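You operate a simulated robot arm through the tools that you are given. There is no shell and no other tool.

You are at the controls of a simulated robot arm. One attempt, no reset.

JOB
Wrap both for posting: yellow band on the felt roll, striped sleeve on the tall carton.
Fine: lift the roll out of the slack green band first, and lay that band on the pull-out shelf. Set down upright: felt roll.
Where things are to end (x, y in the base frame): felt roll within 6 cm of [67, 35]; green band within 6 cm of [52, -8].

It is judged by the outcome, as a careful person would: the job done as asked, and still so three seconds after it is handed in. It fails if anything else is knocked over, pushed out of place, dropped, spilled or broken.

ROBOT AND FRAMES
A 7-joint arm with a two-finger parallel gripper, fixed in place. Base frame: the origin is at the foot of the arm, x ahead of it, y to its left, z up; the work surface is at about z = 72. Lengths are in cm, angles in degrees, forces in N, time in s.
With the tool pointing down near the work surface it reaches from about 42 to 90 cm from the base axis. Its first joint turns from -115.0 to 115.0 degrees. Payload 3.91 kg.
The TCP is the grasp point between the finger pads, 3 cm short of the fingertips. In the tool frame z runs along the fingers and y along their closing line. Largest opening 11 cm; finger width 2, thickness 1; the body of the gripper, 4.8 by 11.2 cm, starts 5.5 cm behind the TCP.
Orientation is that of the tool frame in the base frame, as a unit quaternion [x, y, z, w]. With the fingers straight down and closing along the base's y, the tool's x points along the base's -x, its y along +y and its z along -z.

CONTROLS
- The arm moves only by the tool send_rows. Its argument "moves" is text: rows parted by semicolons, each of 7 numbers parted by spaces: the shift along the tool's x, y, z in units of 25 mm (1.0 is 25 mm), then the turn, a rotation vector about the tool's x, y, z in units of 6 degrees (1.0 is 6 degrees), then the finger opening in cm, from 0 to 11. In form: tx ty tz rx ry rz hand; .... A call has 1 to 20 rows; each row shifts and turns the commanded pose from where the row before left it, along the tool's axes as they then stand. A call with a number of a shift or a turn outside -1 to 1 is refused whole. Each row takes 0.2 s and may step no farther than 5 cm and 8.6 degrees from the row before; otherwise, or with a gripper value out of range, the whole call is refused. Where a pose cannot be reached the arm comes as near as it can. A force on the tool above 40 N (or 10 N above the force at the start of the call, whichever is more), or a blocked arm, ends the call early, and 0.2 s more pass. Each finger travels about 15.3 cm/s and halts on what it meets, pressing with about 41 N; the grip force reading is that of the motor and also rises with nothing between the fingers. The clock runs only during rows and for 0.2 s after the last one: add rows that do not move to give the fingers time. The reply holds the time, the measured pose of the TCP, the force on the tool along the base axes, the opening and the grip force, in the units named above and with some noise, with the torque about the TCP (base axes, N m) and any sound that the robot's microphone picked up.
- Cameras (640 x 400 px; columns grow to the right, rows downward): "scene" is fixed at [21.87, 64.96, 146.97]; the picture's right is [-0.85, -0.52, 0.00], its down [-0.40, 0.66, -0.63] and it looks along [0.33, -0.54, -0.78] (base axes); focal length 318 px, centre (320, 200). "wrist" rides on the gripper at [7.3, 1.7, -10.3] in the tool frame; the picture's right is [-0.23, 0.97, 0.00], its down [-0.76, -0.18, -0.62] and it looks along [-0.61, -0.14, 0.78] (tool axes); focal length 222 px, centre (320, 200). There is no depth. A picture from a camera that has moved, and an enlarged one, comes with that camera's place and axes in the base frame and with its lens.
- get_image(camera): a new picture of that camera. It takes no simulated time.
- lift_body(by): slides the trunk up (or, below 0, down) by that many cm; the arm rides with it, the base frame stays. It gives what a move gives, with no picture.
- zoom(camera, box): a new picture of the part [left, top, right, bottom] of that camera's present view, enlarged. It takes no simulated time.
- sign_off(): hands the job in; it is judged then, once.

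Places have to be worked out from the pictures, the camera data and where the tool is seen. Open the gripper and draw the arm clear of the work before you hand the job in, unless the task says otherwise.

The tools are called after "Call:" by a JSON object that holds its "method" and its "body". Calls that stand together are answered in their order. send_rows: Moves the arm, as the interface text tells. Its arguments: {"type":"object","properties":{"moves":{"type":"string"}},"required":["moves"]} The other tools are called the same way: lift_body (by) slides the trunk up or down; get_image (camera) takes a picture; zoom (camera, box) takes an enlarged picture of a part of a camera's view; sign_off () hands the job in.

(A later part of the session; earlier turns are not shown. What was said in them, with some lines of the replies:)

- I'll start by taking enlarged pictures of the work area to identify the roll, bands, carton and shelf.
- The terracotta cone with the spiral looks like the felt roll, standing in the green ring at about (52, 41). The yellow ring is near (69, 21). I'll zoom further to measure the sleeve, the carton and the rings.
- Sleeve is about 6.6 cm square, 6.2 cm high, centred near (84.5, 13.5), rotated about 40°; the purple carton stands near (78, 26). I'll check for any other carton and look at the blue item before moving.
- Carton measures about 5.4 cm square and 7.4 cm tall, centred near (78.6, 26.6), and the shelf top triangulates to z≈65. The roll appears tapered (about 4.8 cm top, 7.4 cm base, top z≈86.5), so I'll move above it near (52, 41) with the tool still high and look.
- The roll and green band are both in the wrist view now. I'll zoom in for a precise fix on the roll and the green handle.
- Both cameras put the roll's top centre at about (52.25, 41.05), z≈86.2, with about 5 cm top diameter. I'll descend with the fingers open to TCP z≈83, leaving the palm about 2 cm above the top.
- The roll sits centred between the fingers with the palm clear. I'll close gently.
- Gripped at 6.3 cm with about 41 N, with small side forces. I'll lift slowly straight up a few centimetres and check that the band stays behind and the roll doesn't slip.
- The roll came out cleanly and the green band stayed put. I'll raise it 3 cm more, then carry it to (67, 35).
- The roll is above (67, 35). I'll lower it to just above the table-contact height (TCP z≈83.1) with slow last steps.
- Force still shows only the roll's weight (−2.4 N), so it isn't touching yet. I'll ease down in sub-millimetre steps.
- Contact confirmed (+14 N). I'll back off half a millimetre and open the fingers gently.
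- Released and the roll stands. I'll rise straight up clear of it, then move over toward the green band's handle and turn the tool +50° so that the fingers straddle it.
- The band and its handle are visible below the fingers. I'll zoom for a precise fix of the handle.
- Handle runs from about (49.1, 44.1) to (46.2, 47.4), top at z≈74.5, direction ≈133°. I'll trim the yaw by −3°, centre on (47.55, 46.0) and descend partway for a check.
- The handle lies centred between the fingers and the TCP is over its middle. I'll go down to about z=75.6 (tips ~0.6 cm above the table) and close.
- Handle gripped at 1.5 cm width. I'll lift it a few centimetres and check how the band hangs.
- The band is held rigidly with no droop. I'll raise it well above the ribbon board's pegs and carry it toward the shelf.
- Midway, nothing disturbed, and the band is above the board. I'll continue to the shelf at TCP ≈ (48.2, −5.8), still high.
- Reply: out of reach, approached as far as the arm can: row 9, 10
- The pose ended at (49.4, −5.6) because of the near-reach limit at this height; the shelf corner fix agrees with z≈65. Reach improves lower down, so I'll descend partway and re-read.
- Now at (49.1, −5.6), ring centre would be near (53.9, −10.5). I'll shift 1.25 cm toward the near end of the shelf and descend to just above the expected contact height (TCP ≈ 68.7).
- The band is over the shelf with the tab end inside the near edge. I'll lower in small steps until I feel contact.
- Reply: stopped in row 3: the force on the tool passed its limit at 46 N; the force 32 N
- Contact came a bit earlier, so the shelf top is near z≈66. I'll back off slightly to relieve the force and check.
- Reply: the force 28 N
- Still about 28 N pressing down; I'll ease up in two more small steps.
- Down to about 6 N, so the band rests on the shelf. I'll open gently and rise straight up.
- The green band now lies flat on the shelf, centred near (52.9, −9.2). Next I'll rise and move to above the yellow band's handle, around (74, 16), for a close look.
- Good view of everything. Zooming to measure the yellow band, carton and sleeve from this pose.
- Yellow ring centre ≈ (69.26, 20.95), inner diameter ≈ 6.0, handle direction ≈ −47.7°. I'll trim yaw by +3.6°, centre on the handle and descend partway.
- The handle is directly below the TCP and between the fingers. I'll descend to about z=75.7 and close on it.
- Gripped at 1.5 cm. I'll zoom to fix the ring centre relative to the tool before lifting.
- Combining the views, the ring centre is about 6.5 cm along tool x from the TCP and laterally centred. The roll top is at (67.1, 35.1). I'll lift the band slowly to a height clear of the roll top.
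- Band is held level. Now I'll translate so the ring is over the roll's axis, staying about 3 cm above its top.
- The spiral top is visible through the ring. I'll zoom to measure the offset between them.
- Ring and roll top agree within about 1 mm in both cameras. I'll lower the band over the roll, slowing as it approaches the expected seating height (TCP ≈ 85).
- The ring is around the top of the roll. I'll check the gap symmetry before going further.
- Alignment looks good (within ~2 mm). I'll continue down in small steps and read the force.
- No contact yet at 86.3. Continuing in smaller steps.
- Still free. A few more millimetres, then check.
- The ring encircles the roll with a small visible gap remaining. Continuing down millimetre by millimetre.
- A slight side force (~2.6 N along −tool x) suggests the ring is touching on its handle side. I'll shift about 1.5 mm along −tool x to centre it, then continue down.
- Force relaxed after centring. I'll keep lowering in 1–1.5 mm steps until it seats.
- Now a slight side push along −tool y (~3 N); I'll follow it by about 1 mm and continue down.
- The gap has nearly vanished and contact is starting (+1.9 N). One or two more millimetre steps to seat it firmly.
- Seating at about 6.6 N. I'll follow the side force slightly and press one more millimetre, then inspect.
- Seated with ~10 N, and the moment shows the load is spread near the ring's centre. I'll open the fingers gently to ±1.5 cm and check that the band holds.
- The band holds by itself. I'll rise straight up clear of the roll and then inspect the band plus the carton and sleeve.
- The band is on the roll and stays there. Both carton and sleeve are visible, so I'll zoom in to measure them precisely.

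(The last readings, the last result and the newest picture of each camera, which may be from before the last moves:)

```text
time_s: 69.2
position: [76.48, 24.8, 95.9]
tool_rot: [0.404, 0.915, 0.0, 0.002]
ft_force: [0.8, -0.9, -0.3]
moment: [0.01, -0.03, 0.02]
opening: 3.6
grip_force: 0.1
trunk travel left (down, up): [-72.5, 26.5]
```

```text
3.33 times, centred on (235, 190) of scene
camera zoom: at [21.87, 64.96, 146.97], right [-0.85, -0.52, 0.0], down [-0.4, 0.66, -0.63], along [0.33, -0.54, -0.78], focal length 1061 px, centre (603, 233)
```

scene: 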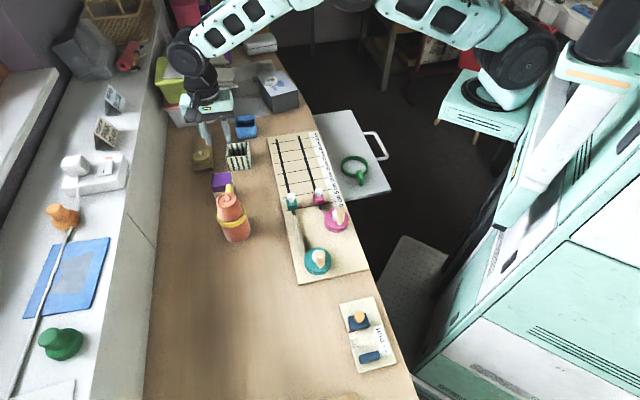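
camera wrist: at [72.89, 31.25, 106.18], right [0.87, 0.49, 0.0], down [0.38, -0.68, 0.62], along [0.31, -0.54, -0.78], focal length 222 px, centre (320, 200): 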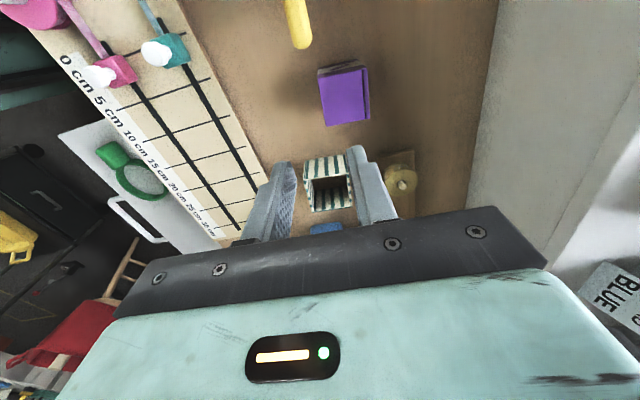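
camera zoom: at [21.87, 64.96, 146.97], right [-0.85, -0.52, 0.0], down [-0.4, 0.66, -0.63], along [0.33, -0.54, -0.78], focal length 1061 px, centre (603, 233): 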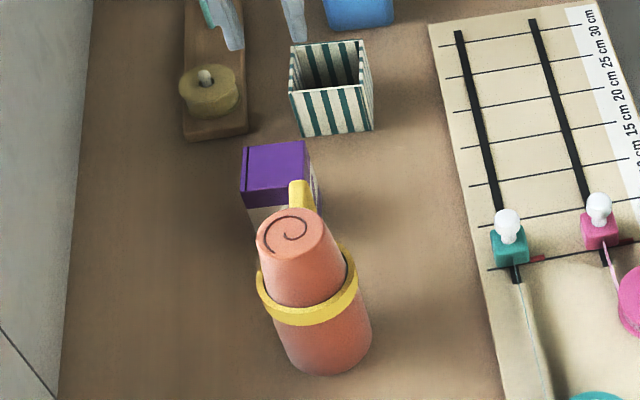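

Measured relative to the tool: carton top 5.3 cm square and the sleeve 6.65 cm square outside (≈5.95 inside), both about 2–2.7° off the current yaw. I'll turn +2°, open to 9 cm and move above the sleeve centre (≈ (84.4, 13.4)).

Call:
{"method": "send_rows", "body": {"moves": "0 0 0 0 0 0.33 5; -0.4 -0.04 0 0 0 0 7; -0.8 -0.08 0 0 0 0 9; -0.85 -0.085 0 0 0 0 9; -0.85 -0.085 0 0 0 0 9; -0.85 -0.085 0 0 0 0 9; -0.85 -0.085 0 0 0 0 9; -0.64 -0.06 0 0 0 0 9; -0.3 -0.03 0 0 0 0 9; 0 0 0.4 0 0 0 9; 0 0 0.6 0 0 0 9; 0 0 0 0 0 0 9; 0 0 0 0 0 0 9"}}

Call:
{"method": "get_image", "body": {"camera": "wrist"}}

Call:
{"method": "zoom", "body": {"camera": "scene", "box": [180, 60, 300, 260]}}

```text
time_s: 72.0
position: [84.51, 13.29, 93.28]
tool_rot: [0.419, 0.908, 0.0, 0.0]
ft_force: [0.2, 0.3, -0.3]
moment: [0.01, 0.0, 0.02]
opening: 8.99
grip_force: 0.1
trunk travel left (down, up): [-72.5, 26.5]
```

```text
taken
camera wrist: at [81.14, 19.91, 103.63], right [0.89, 0.46, 0.0], down [0.36, -0.7, 0.62], along [0.29, -0.55, -0.78], focal length 222 px, centre (320, 200)
```

wrist: 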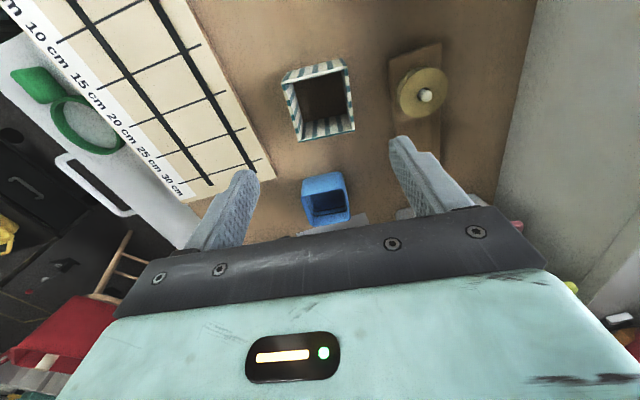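

```text
2.00 times, centred on (240, 160) of scene
camera zoom: at [21.87, 64.96, 146.97], right [-0.85, -0.52, 0.0], down [-0.4, 0.66, -0.63], along [0.33, -0.54, -0.78], focal length 637 px, centre (480, 280)
```

zoom: 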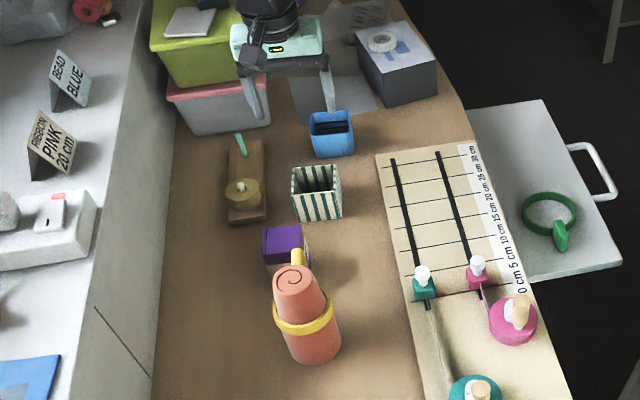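

Call:
{"method": "zoom", "body": {"camera": "wrist", "box": [270, 45, 370, 150]}}

```text
3.81 times, centred on (320, 98) of wrist
camera zoom: at [81.14, 19.91, 103.63], right [0.89, 0.46, 0.0], down [0.36, -0.7, 0.62], along [0.29, -0.55, -0.78], focal length 846 px, centre (320, 590)
```

zoom: 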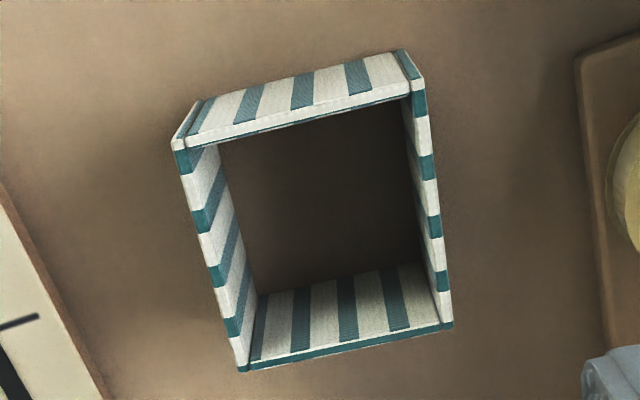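

The sleeve is centred under the TCP within about 0.5 mm and aligned within 1°. I'll descend with fingers at 9 cm to TCP z≈77, straddling it.

Call:
{"method": "send_rows", "body": {"moves": "0 0 0.5 0 0 0.1 9; 0 0 0.9 0 0 0 9; 0 0 0.9 0 0 0 9; 0 0 0.9 0 0 0 9; 0 0 0.9 0 0 0 9; 0 0 0.9 0 0 0 9; 0 0 0.8 0 0 0 9; 0 0 0.5 0 0 0 9; 0 0 0.2 0 0 0 9; 0 0 0 0 0 0 9; 0 0 0 0 0 0 9"}}

Call:
{"method": "get_image", "body": {"camera": "wrist"}}

Call:
{"method": "zoom", "body": {"camera": "scene", "box": [190, 90, 290, 190]}}

```text
time_s: 74.4
position: [84.57, 13.3, 77.17]
tool_rot: [0.424, 0.905, 0.0, 0.002]
ft_force: [0.4, -0.6, -0.3]
moment: [0.01, 0.0, 0.0]
opening: 9.0
grip_force: 0.0
trunk travel left (down, up): [-72.5, 26.5]
```

```text
taken
camera wrist: at [81.24, 19.95, 87.4], right [0.89, 0.45, 0.0], down [0.35, -0.7, 0.62], along [0.28, -0.56, -0.78], focal length 222 px, centre (320, 200)
```

wrist: 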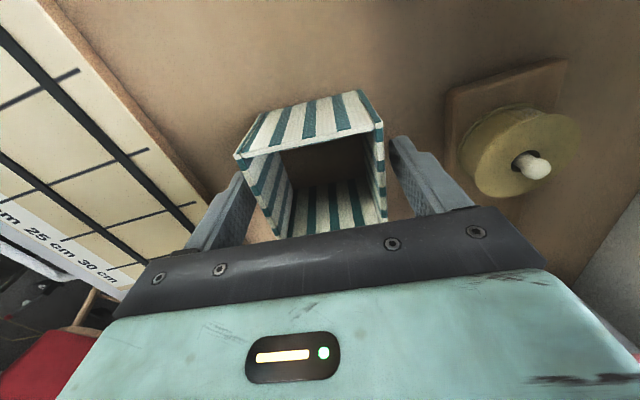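

```text
4.00 times, centred on (240, 140) of scene
camera zoom: at [21.87, 64.96, 146.97], right [-0.85, -0.52, 0.0], down [-0.4, 0.66, -0.63], along [0.33, -0.54, -0.78], focal length 1273 px, centre (640, 440)
```

zoom: 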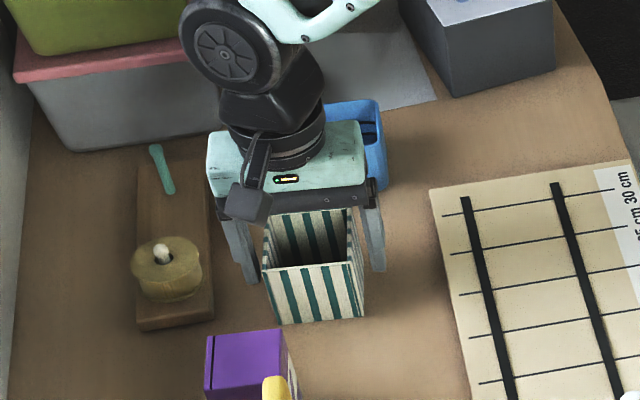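

Fingers straddle the sleeve evenly. I'll close gently onto its sides.

Call:
{"method": "send_rows", "body": {"moves": "0 0 0 0 0 0 8; 0 0 0 0 0 0 7.4; 0 0 0 0 0 0 7; 0 0 0 0 0 0 6.6; 0 0 0 0 0 0 6.2; 0 0 0 0 0 0 6; 0 0 0 0 0 0 6"}}

Call:
{"method": "get_image", "body": {"camera": "wrist"}}

```text
time_s: 76.0
position: [84.5, 13.36, 77.05]
tool_rot: [0.424, 0.906, 0.001, 0.001]
ft_force: [-0.2, 0.2, 0.0]
moment: [-0.02, 0.0, 0.0]
opening: 6.88
grip_force: 40.7
trunk travel left (down, up): [-72.5, 26.5]
```

```text
taken
camera wrist: at [81.24, 19.96, 87.41], right [0.89, 0.45, 0.0], down [0.35, -0.7, 0.62], along [0.28, -0.56, -0.78], focal length 222 px, centre (320, 200)
```

wrist: 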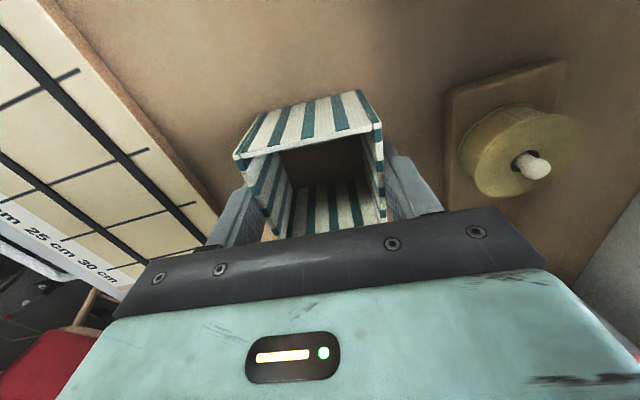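

Gripped at 6.88 cm, square to the pads. I'll lift the sleeve slowly so its bottom clears the carton top (needs > 7.4 cm).

Call:
{"method": "send_rows", "body": {"moves": "0 0 -0.15 0 0 0 6; 0 0 -0.4 0 0 0 6; 0 0 -0.7 0 0 0 6; 0 0 -0.9 0 0 0 6; 0 0 -0.9 0 0 0 6; 0 0 -0.9 0 0 0 6; 0 0 -0.8 0 0 0 6; 0 0 -0.45 0 0 0 6; 0 0 0 0 0 0 6; 0 0 0 0 0 0 6"}}

Call:
{"method": "get_image", "body": {"camera": "wrist"}}

Call:
{"method": "zoom", "body": {"camera": "scene", "box": [190, 60, 290, 240]}}

```text
time_s: 78.2
position: [84.42, 13.36, 90.04]
tool_rot: [0.424, 0.906, 0.0, 0.001]
ft_force: [0.3, 0.2, -0.6]
moment: [0.0, 0.0, 0.0]
opening: 6.89
grip_force: 40.8
trunk travel left (down, up): [-72.5, 26.5]
```

```text
taken
camera wrist: at [81.2, 20.0, 100.36], right [0.89, 0.45, 0.0], down [0.35, -0.7, 0.62], along [0.28, -0.56, -0.78], focal length 222 px, centre (320, 200)
```

wrist: 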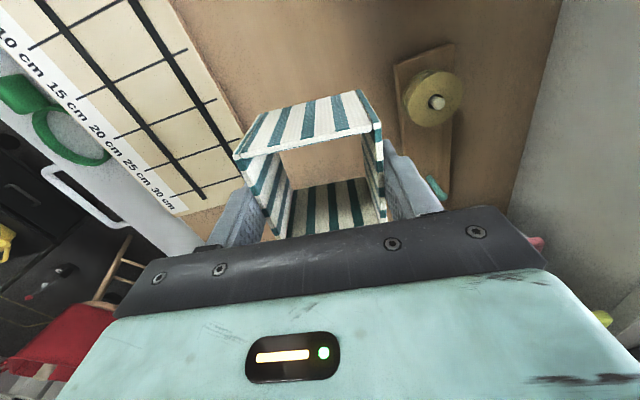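

```text
2.22 times, centred on (240, 150) of scene
camera zoom: at [21.87, 64.96, 146.97], right [-0.85, -0.52, 0.0], down [-0.4, 0.66, -0.63], along [0.33, -0.54, -0.78], focal length 707 px, centre (498, 311)
```

zoom: 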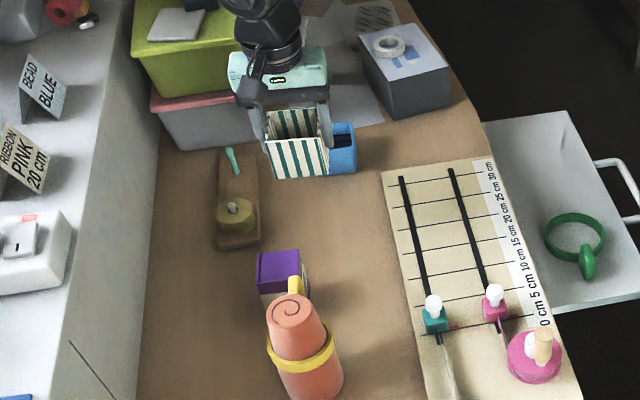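

Sleeve lifted and level, and I can see through it. I'll zoom to find its centre and inner opening in the tool frame.

Call:
{"method": "zoom", "body": {"camera": "wrist", "box": [225, 80, 395, 245]}}

```text
2.42 times, centred on (310, 162) of wrist
camera zoom: at [81.2, 20.0, 100.36], right [0.89, 0.45, 0.0], down [0.35, -0.7, 0.62], along [0.28, -0.56, -0.78], focal length 538 px, centre (344, 291)
```

zoom: 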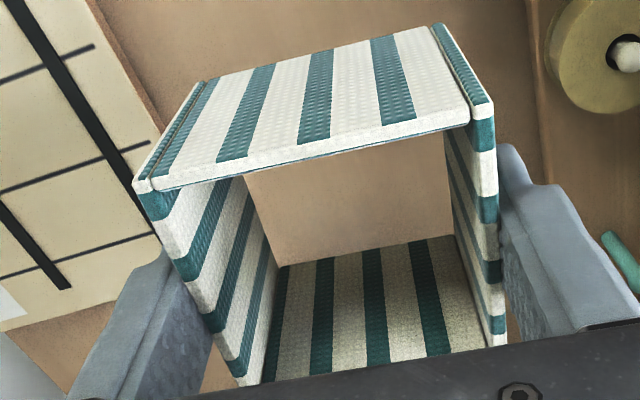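

The sleeve is centred in the grip (centre ≈ TCP), inner opening about 6.1 cm versus the 5.3 cm carton. Now I'll move it over the carton, staying at this height.

Call:
{"method": "send_rows", "body": {"moves": "0.3 0.088 0 0 0 0 6; 0.6 0.176 0 0 0 0 6; 0.8 0.236 0 0 0 0 6; 0.8 0.236 0 0 0 0 6; 0.8 0.236 0 0 0 0 6; 0.8 0.236 0 0 0 0 6; 0.7 0.205 0 0 0 0 6; 0.5 0.147 0 0 0 0 6; 0.298 0.087 0 0 0 0 6; 0 0 0 0 0 0 6; 0 0 0 0 0 0 6"}}

Call:
{"method": "get_image", "body": {"camera": "wrist"}}

Call:
{"method": "zoom", "body": {"camera": "scene", "box": [180, 100, 280, 260]}}

```text
time_s: 80.6
position: [78.7, 26.65, 90.04]
tool_rot: [0.424, 0.906, 0.002, 0.002]
ft_force: [-0.7, -0.1, -0.6]
moment: [-0.01, -0.01, 0.01]
opening: 6.88
grip_force: 41.3
trunk travel left (down, up): [-72.5, 26.5]
```

```text
taken
camera wrist: at [75.43, 33.24, 100.39], right [0.89, 0.45, 0.0], down [0.35, -0.7, 0.62], along [0.28, -0.56, -0.78], focal length 222 px, centre (320, 200)
```

wrist: 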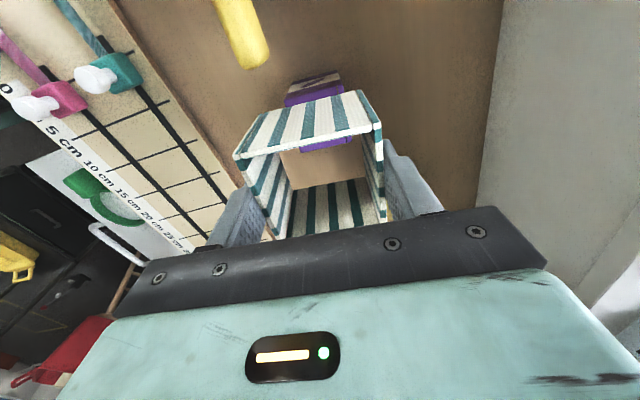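

```text
2.50 times, centred on (230, 180) of scene
camera zoom: at [21.87, 64.96, 146.97], right [-0.85, -0.52, 0.0], down [-0.4, 0.66, -0.63], along [0.33, -0.54, -0.78], focal length 796 px, centre (545, 250)
```

zoom: 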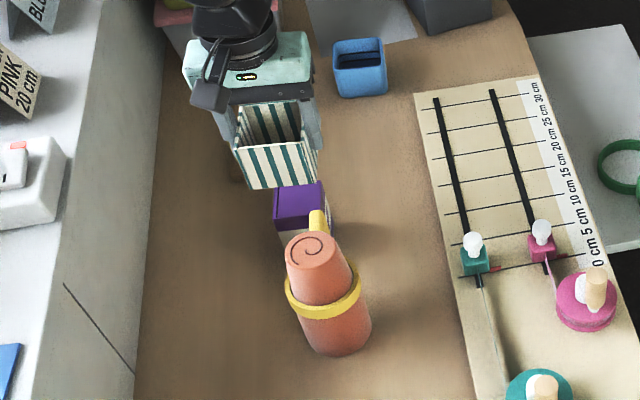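

Now I'll zoom on the carton edges visible in front of and through the sleeve to verify alignment.

Call:
{"method": "zoom", "body": {"camera": "wrist", "box": [260, 60, 390, 165]}}

Call:
{"method": "zoom", "body": {"camera": "scene", "box": [205, 130, 265, 200]}}

```text
3.81 times, centred on (325, 112) of wrist
camera zoom: at [75.43, 33.24, 100.39], right [0.89, 0.45, 0.0], down [0.35, -0.7, 0.62], along [0.28, -0.56, -0.78], focal length 846 px, centre (301, 533)
```

zoom: 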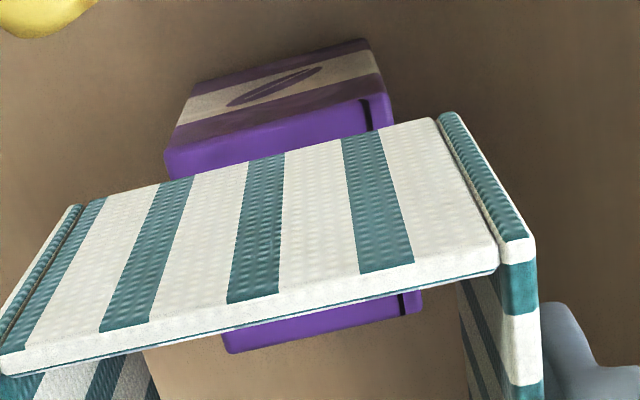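

```text
5.71 times, centred on (235, 165) of scene
camera zoom: at [21.87, 64.96, 146.97], right [-0.85, -0.52, 0.0], down [-0.4, 0.66, -0.63], along [0.33, -0.54, -0.78], focal length 1819 px, centre (806, 400)
```

zoom: 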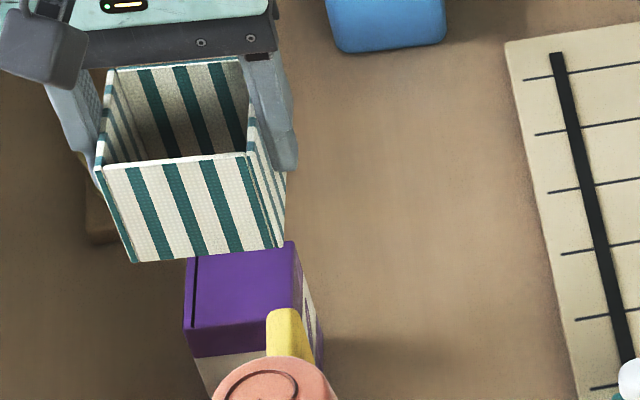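

Carton centre appears about 1.5 mm toward +tool x from the sleeve centre, with yaw matched. I'll apply that correction and lower until the sleeve's bottom is just above the carton's top.

Call:
{"method": "send_rows", "body": {"moves": "0.06 0.015 0 0 0 0 6; 0 0 0.4 0 0 0 6; 0 0 0.6 0 0 0 6; 0 0 0.5 0 0 0 6; 0 0 0.3 0 0 0 6; 0 0 0.15 0 0 0 6; 0 0 0 0 0 0 6; 0 0 0 0 0 0 6"}}

Call:
{"method": "zoom", "body": {"camera": "wrist", "box": [220, 60, 400, 240]}}

Call:
{"method": "zoom", "body": {"camera": "scene", "box": [205, 140, 265, 210]}}

```text
time_s: 82.4
position: [78.75, 26.79, 85.24]
tool_rot: [0.424, 0.906, 0.001, 0.002]
ft_force: [-0.5, 0.1, 0.0]
moment: [0.03, 0.01, -0.01]
opening: 6.86
grip_force: 41.1
trunk travel left (down, up): [-72.5, 26.5]
```

```text
2.22 times, centred on (310, 150) of wrist
camera zoom: at [75.46, 33.43, 95.5], right [0.89, 0.45, 0.0], down [0.35, -0.7, 0.62], along [0.28, -0.56, -0.78], focal length 494 px, centre (342, 311)
```

zoom: 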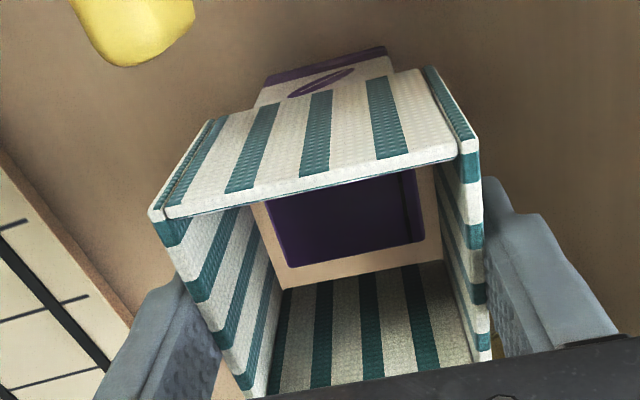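

```text
5.71 times, centred on (235, 175) of scene
camera zoom: at [21.87, 64.96, 146.97], right [-0.85, -0.52, 0.0], down [-0.4, 0.66, -0.63], along [0.33, -0.54, -0.78], focal length 1819 px, centre (806, 343)
```

zoom: 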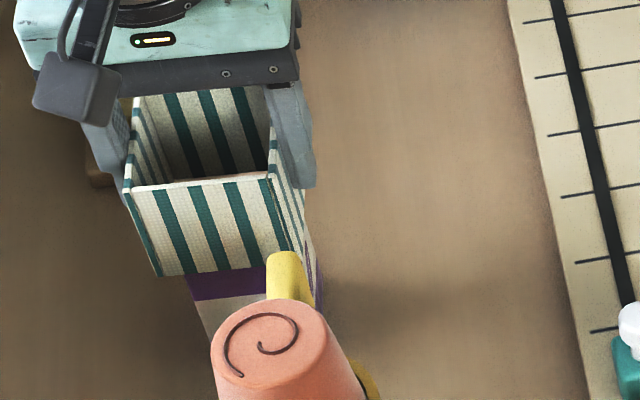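

Through the sleeve I can see the carton's top with gaps all around (left ≈2.6 mm, right ≈4.9 mm, far ≈5 mm). I'll shift −1 mm in tool y and +0.8 mm in x, then lower slowly over the carton's top.

Call:
{"method": "send_rows", "body": {"moves": "0.03 -0.04 0 0 0 0 6; 0 0 0.1 0 0 0 6; 0 0 0.1 0 0 0 6; 0 0 0.1 0 0 0 6; 0 0 0.1 0 0 0 6; 0 0 0.1 0 0 0 6; 0 0 0 0 0 0 6"}}

Call:
{"method": "zoom", "body": {"camera": "wrist", "box": [220, 60, 400, 240]}}

Call:
{"method": "zoom", "body": {"camera": "scene", "box": [205, 140, 265, 210]}}

```text
time_s: 84.0
position: [78.58, 26.9, 84.03]
tool_rot: [0.424, 0.906, 0.002, 0.002]
ft_force: [-0.4, -0.5, -0.6]
moment: [0.03, 0.02, 0.0]
opening: 6.88
grip_force: 41.4
trunk travel left (down, up): [-72.5, 26.5]
```

```text
2.22 times, centred on (310, 150) of wrist
camera zoom: at [75.26, 33.45, 94.28], right [0.89, 0.45, 0.0], down [0.35, -0.7, 0.62], along [0.28, -0.56, -0.78], focal length 494 px, centre (342, 311)
```

zoom: 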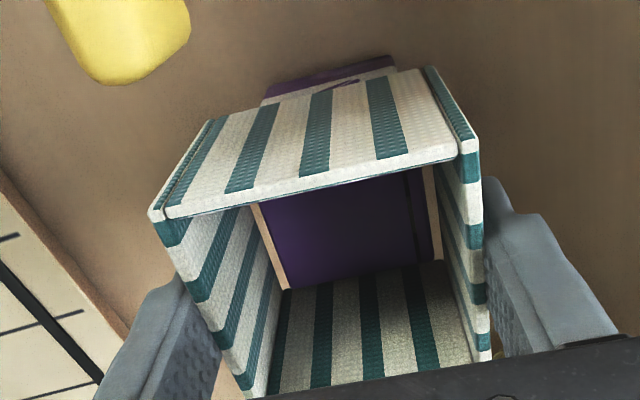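

```text
5.71 times, centred on (235, 175) of scene
camera zoom: at [21.87, 64.96, 146.97], right [-0.85, -0.52, 0.0], down [-0.4, 0.66, -0.63], along [0.33, -0.54, -0.78], focal length 1819 px, centre (806, 343)
```

zoom: 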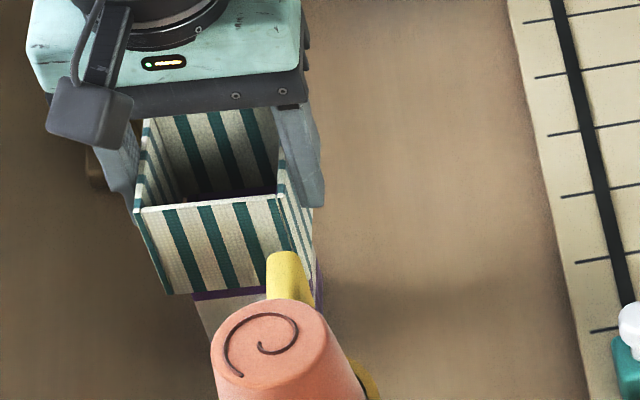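

The sleeve has started to enclose the carton with no force. Continuing down gently.

Call:
{"method": "send_rows", "body": {"moves": "0 0 0.12 0 0 0 6; 0 0 0.12 0 0 0 6; 0 0 0.12 0 0 0 6; 0 0 0.12 0 0 0 6; 0 0 0.12 0 0 0 6; 0 0 0 0 0 0 6"}}

Call:
{"method": "zoom", "body": {"camera": "wrist", "box": [220, 60, 400, 240]}}

Call:
{"method": "zoom", "body": {"camera": "scene", "box": [205, 140, 265, 210]}}

```text
time_s: 85.4
position: [78.44, 26.9, 82.51]
tool_rot: [0.424, 0.906, 0.001, 0.001]
ft_force: [-0.5, 0.3, 0.4]
moment: [0.0, 0.01, 0.02]
opening: 6.87
grip_force: 41.2
trunk travel left (down, up): [-72.5, 26.5]
```

```text
2.22 times, centred on (310, 150) of wrist
camera zoom: at [75.25, 33.5, 92.76], right [0.89, 0.45, 0.0], down [0.35, -0.7, 0.62], along [0.28, -0.56, -0.78], focal length 494 px, centre (342, 311)
```

zoom: 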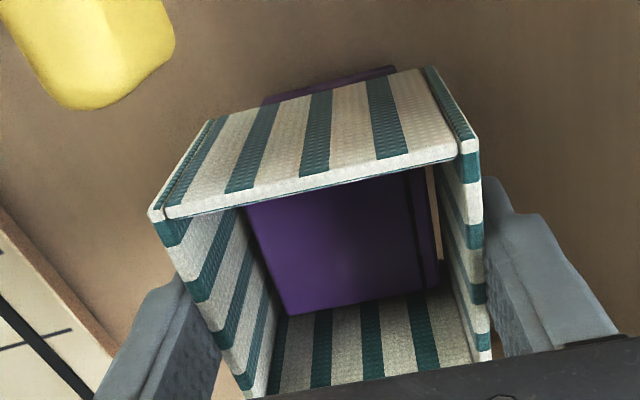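

```text
5.71 times, centred on (235, 175) of scene
camera zoom: at [21.87, 64.96, 146.97], right [-0.85, -0.52, 0.0], down [-0.4, 0.66, -0.63], along [0.33, -0.54, -0.78], focal length 1819 px, centre (806, 343)
```

zoom: 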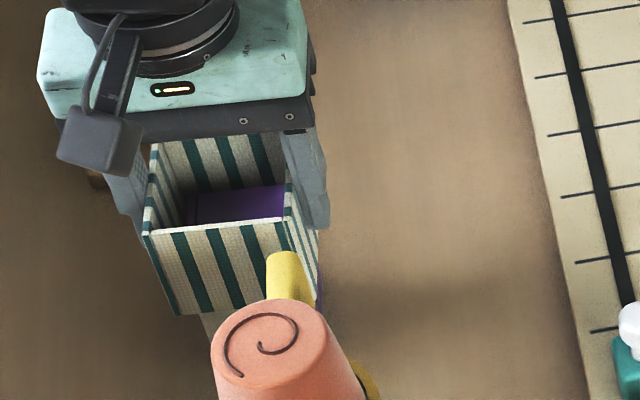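

About 2 cm engaged with zero force and gaps on all sides. I'll nudge −0.8 mm in tool x and continue lowering.

Call:
{"method": "send_rows", "body": {"moves": "-0.03 0 0.1 0 0 0 6; 0 0 0.15 0 0 0 6; 0 0 0.15 0 0 0 6; 0 0 0.15 0 0 0 6; 0 0 0.15 0 0 0 6; 0 0 0.15 0 0 0 6; 0 0 0.15 0 0 0 6; 0 0 0.15 0 0 0 6; 0 0 0 0 0 0 6"}}

Call:
{"method": "zoom", "body": {"camera": "wrist", "box": [220, 60, 400, 240]}}

Call:
{"method": "zoom", "body": {"camera": "scene", "box": [200, 140, 270, 250]}}

```text
time_s: 87.4
position: [78.65, 26.78, 79.53]
tool_rot: [0.424, 0.906, 0.0, 0.001]
ft_force: [0.1, -0.1, -0.1]
moment: [-0.02, -0.01, 0.0]
opening: 6.87
grip_force: 41.4
trunk travel left (down, up): [-72.5, 26.5]
```

```text
2.22 times, centred on (310, 150) of wrist
camera zoom: at [75.29, 33.45, 89.82], right [0.89, 0.45, 0.0], down [0.35, -0.7, 0.62], along [0.28, -0.56, -0.78], focal length 494 px, centre (342, 311)
```

zoom: 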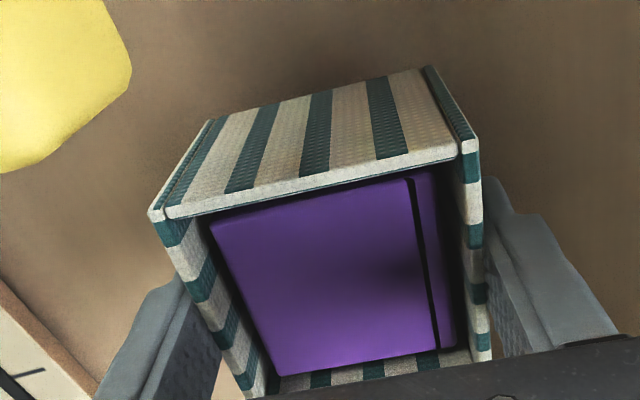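

```text
3.64 times, centred on (235, 195) of scene
camera zoom: at [21.87, 64.96, 146.97], right [-0.85, -0.52, 0.0], down [-0.4, 0.66, -0.63], along [0.33, -0.54, -0.78], focal length 1158 px, centre (629, 218)
```

zoom: 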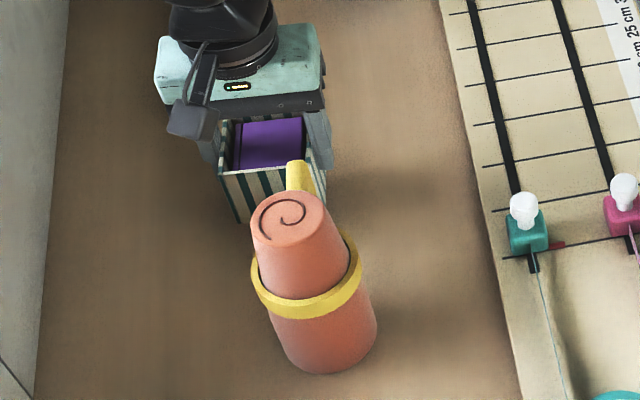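

Most of the way down with no force and clear gaps. Lowering the remaining ~2.4 cm, slowing at the end.

Call:
{"method": "send_rows", "body": {"moves": "0 0 0.15 0 0 0 6; 0 0 0.15 0 0 0 6; 0 0 0.15 0 0 0 6; 0 0 0.15 0 0 0 6; 0 0 0.12 0 0 0 6; 0 0 0.1 0 0 0 6; 0 0 0.06 0 0 0 6; 0 0 0 0 0 0 6; 0 0 0 0 0 0 6"}}

```text
time_s: 89.4
position: [78.64, 26.65, 77.46]
tool_rot: [0.424, 0.906, 0.0, 0.001]
ft_force: [0.1, 0.3, 0.0]
moment: [-0.03, 0.01, -0.01]
opening: 6.91
grip_force: 41.2
trunk travel left (down, up): [-72.5, 26.5]
```

At 77.46; contact expected near 77.1. Millimetre steps now.

Call:
{"method": "send_rows", "body": {"moves": "0 0 0.04 0 0 0 6; 0 0 0.04 0 0 0 6; 0 0 0.03 0 0 0 6; 0 0 0 0 0 0 6"}}

```text
time_s: 90.4
position: [78.61, 26.62, 77.22]
tool_rot: [0.424, 0.906, 0.001, 0.001]
ft_force: [-0.9, 0.3, 5.6]
moment: [-0.16, 0.17, -0.05]
opening: 6.92
grip_force: 41.8
trunk travel left (down, up): [-72.5, 26.5]
```

Touchdown (+5.6 N). I'll open the fingers gently.

Call:
{"method": "send_rows", "body": {"moves": "0 0 0 0 0 0 6.9; 0 0 0 0 0 0 7.1; 0 0 0 0 0 0 7.5; 0 0 0 0 0 0 8.2; 0 0 0 0 0 0 9; 0 0 0 0 0 0 9"}}

Call:
{"method": "get_image", "body": {"camera": "wrist"}}

Call:
{"method": "zoom", "body": {"camera": "scene", "box": [200, 140, 270, 250]}}

```text
time_s: 91.8
position: [78.62, 26.61, 77.09]
tool_rot: [0.424, 0.906, 0.001, 0.001]
ft_force: [0.0, -0.2, 0.1]
moment: [-0.02, 0.0, -0.01]
opening: 8.98
grip_force: 0.1
trunk travel left (down, up): [-72.5, 26.5]
```

```text
taken
camera wrist: at [75.37, 33.32, 87.35], right [0.89, 0.45, 0.0], down [0.35, -0.7, 0.62], along [0.28, -0.56, -0.78], focal length 222 px, centre (320, 200)
```

wrist: 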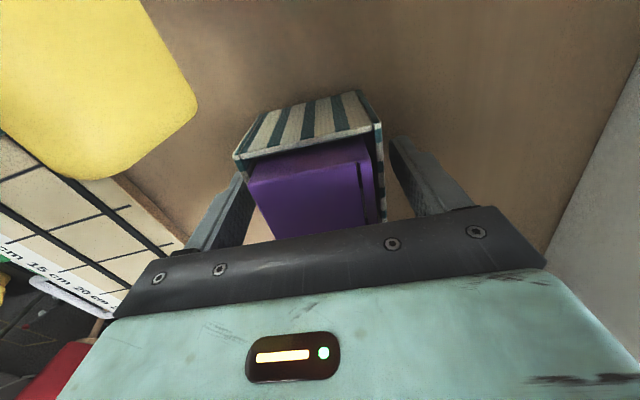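

```text
3.64 times, centred on (235, 195) of scene
camera zoom: at [21.87, 64.96, 146.97], right [-0.85, -0.52, 0.0], down [-0.4, 0.66, -0.63], along [0.33, -0.54, -0.78], focal length 1158 px, centre (629, 218)
```

zoom: 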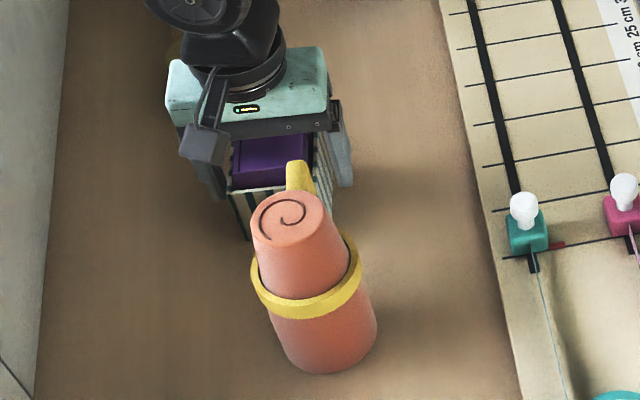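

The sleeve is down around the carton. I'll rise straight up well clear, then draw the arm back and inspect everything.

Call:
{"method": "send_rows", "body": {"moves": "0 0 -0.2 0 0 0 9; 0 0 -0.5 0 0 0 9; 0 0 -0.8 0 0 0 9; 0 0 -0.9 0 0 0 9; 0 0 -0.9 0 0 0 9; 0 0 -0.9 0 0 0 9; 0 0 -0.9 0 0 0 9; 0 0 -0.9 0 0 0 9; 0 0 -0.9 0 0 0 9; 0 0 -0.9 0 0 0 9; -0.6 -0.6 0 0 0 0 9; -0.9 -0.9 0 0 0 0 9; -0.9 -0.9 0 0 0 0 9; -0.9 -0.9 0 0 0 0 9; -0.6 -0.6 0 0 0 0 9; 0 0 0 0 0 0 9; 0 0 0 0 0 0 9"}}

Call:
{"method": "get_image", "body": {"camera": "scene"}}

Call:
{"method": "zoom", "body": {"camera": "scene", "box": [200, 140, 270, 250]}}

Call:
{"method": "get_image", "body": {"camera": "wrist"}}

```text
time_s: 95.4
position: [77.26, 13.07, 96.51]
tool_rot: [0.424, 0.905, 0.002, 0.001]
ft_force: [-0.1, 0.3, -0.7]
moment: [0.0, 0.01, -0.03]
opening: 9.01
grip_force: 0.0
trunk travel left (down, up): [-72.5, 26.5]
```

```text
taken
```

scene: 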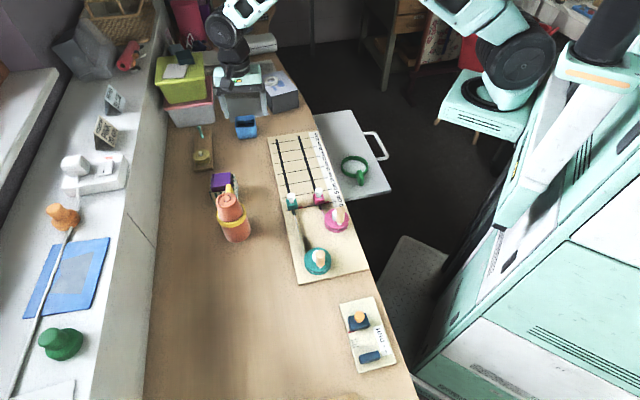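

```text
3.64 times, centred on (235, 195) of scene
camera zoom: at [21.87, 64.96, 146.97], right [-0.85, -0.52, 0.0], down [-0.4, 0.66, -0.63], along [0.33, -0.54, -0.78], focal length 1158 px, centre (629, 218)
```

zoom: 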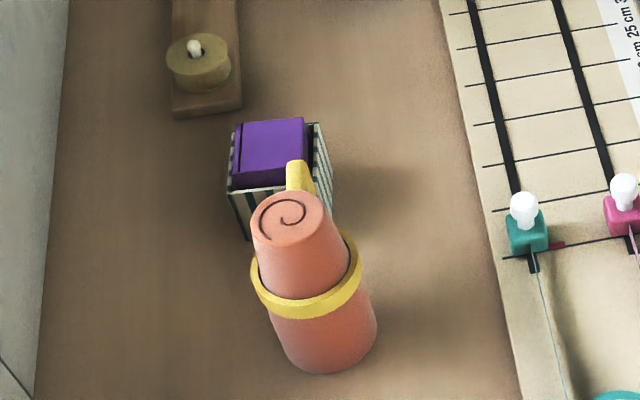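

```text
taken
camera wrist: at [73.88, 19.74, 106.84], right [0.89, 0.45, 0.0], down [0.35, -0.7, 0.62], along [0.28, -0.56, -0.78], focal length 222 px, centre (320, 200)
```

wrist: 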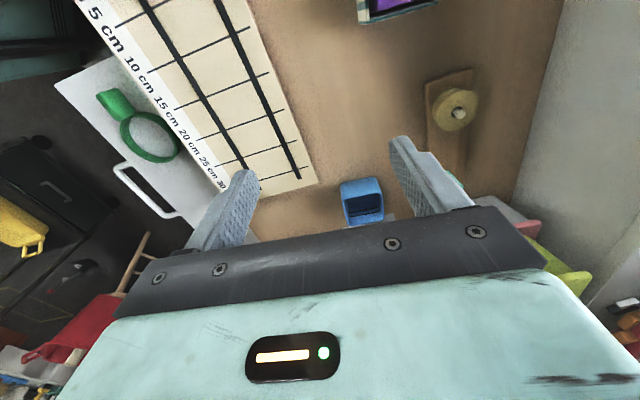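

Everything looks right: sleeve down on the carton, yellow band level on the upright roll, green band on the shelf. I'll do a last close check of each piece and open the gripper fully while rising a bit more.

Call:
{"method": "send_rows", "body": {"moves": "0 -0.5 -0.5 0 0 0 10; 0 -0.8 -0.8 0 0 0 11; 0 -0.8 -0.5 0 0 0 11; 0 0 0 0 0 0 11; 0 0 0 0 0 0 11; 0 0 0 0 0 0 11; 0 0 0 0 0 0 11; 0 0 0 0 0 0 11"}}

Call:
{"method": "zoom", "body": {"camera": "scene", "box": [205, 155, 265, 250]}}

Call:
{"method": "zoom", "body": {"camera": "scene", "box": [260, 100, 420, 280]}}

Call:
{"method": "get_image", "body": {"camera": "scene"}}

```text
time_s: 97.2
position: [73.25, 9.72, 100.84]
tool_rot: [0.424, 0.906, 0.001, 0.001]
ft_force: [0.3, 0.2, 0.1]
moment: [-0.02, 0.03, -0.01]
opening: 10.99
grip_force: 0.0
trunk travel left (down, up): [-72.5, 26.5]
```

```text
4.21 times, centred on (235, 202) of scene
camera zoom: at [21.87, 64.96, 146.97], right [-0.85, -0.52, 0.0], down [-0.4, 0.66, -0.63], along [0.33, -0.54, -0.78], focal length 1340 px, centre (678, 190)
```

zoom: 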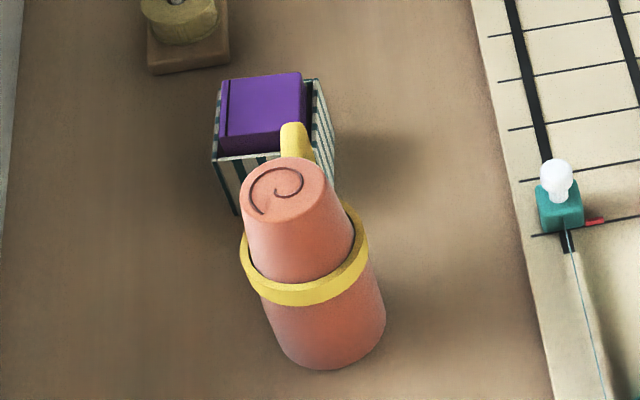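

```text
2.22 times, centred on (340, 190) of scene
camera zoom: at [21.87, 64.96, 146.97], right [-0.85, -0.52, 0.0], down [-0.4, 0.66, -0.63], along [0.33, -0.54, -0.78], focal length 707 px, centre (276, 222)
```

zoom: 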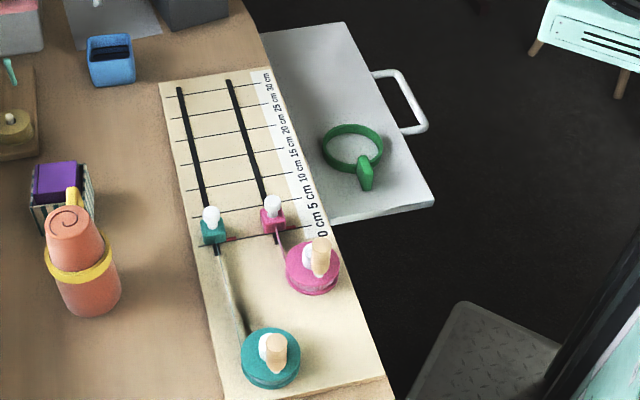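

```text
taken
```

scene: 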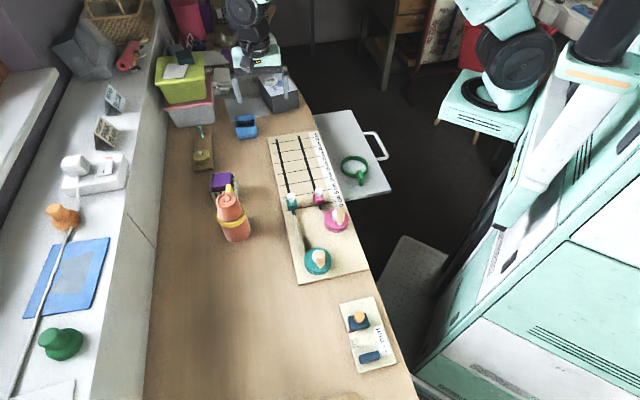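

The roll stands upright at about (67, 35) with the yellow band seated on it. The striped sleeve is fully down on the carton, and the green band lies flat on the shelf near (53, −9). Nothing else has moved and the arm is clear with the gripper open, so I'm handing in.

Call:
{"method": "sign_off", "body": {}}

```text
The job is handed in.
```

Both items are wrapped and I've handed the job in. I haven't seen the judge's verdict.

- **Felt roll:** I lifted it out of the green band and stood it upright at about (67, 35). The yellow band is pressed onto it and stayed put when I let go.
- **Tall carton:** I took this to be the purple one. The striped sleeve is over it and down on the table.
- **Green band:** it lies flat on the pull-out shelf, centred near (53, −9), about 1.5 cm from the target.

In the last pictures nothing else looked moved or knocked over. The gripper was open and the arm clear of the work.
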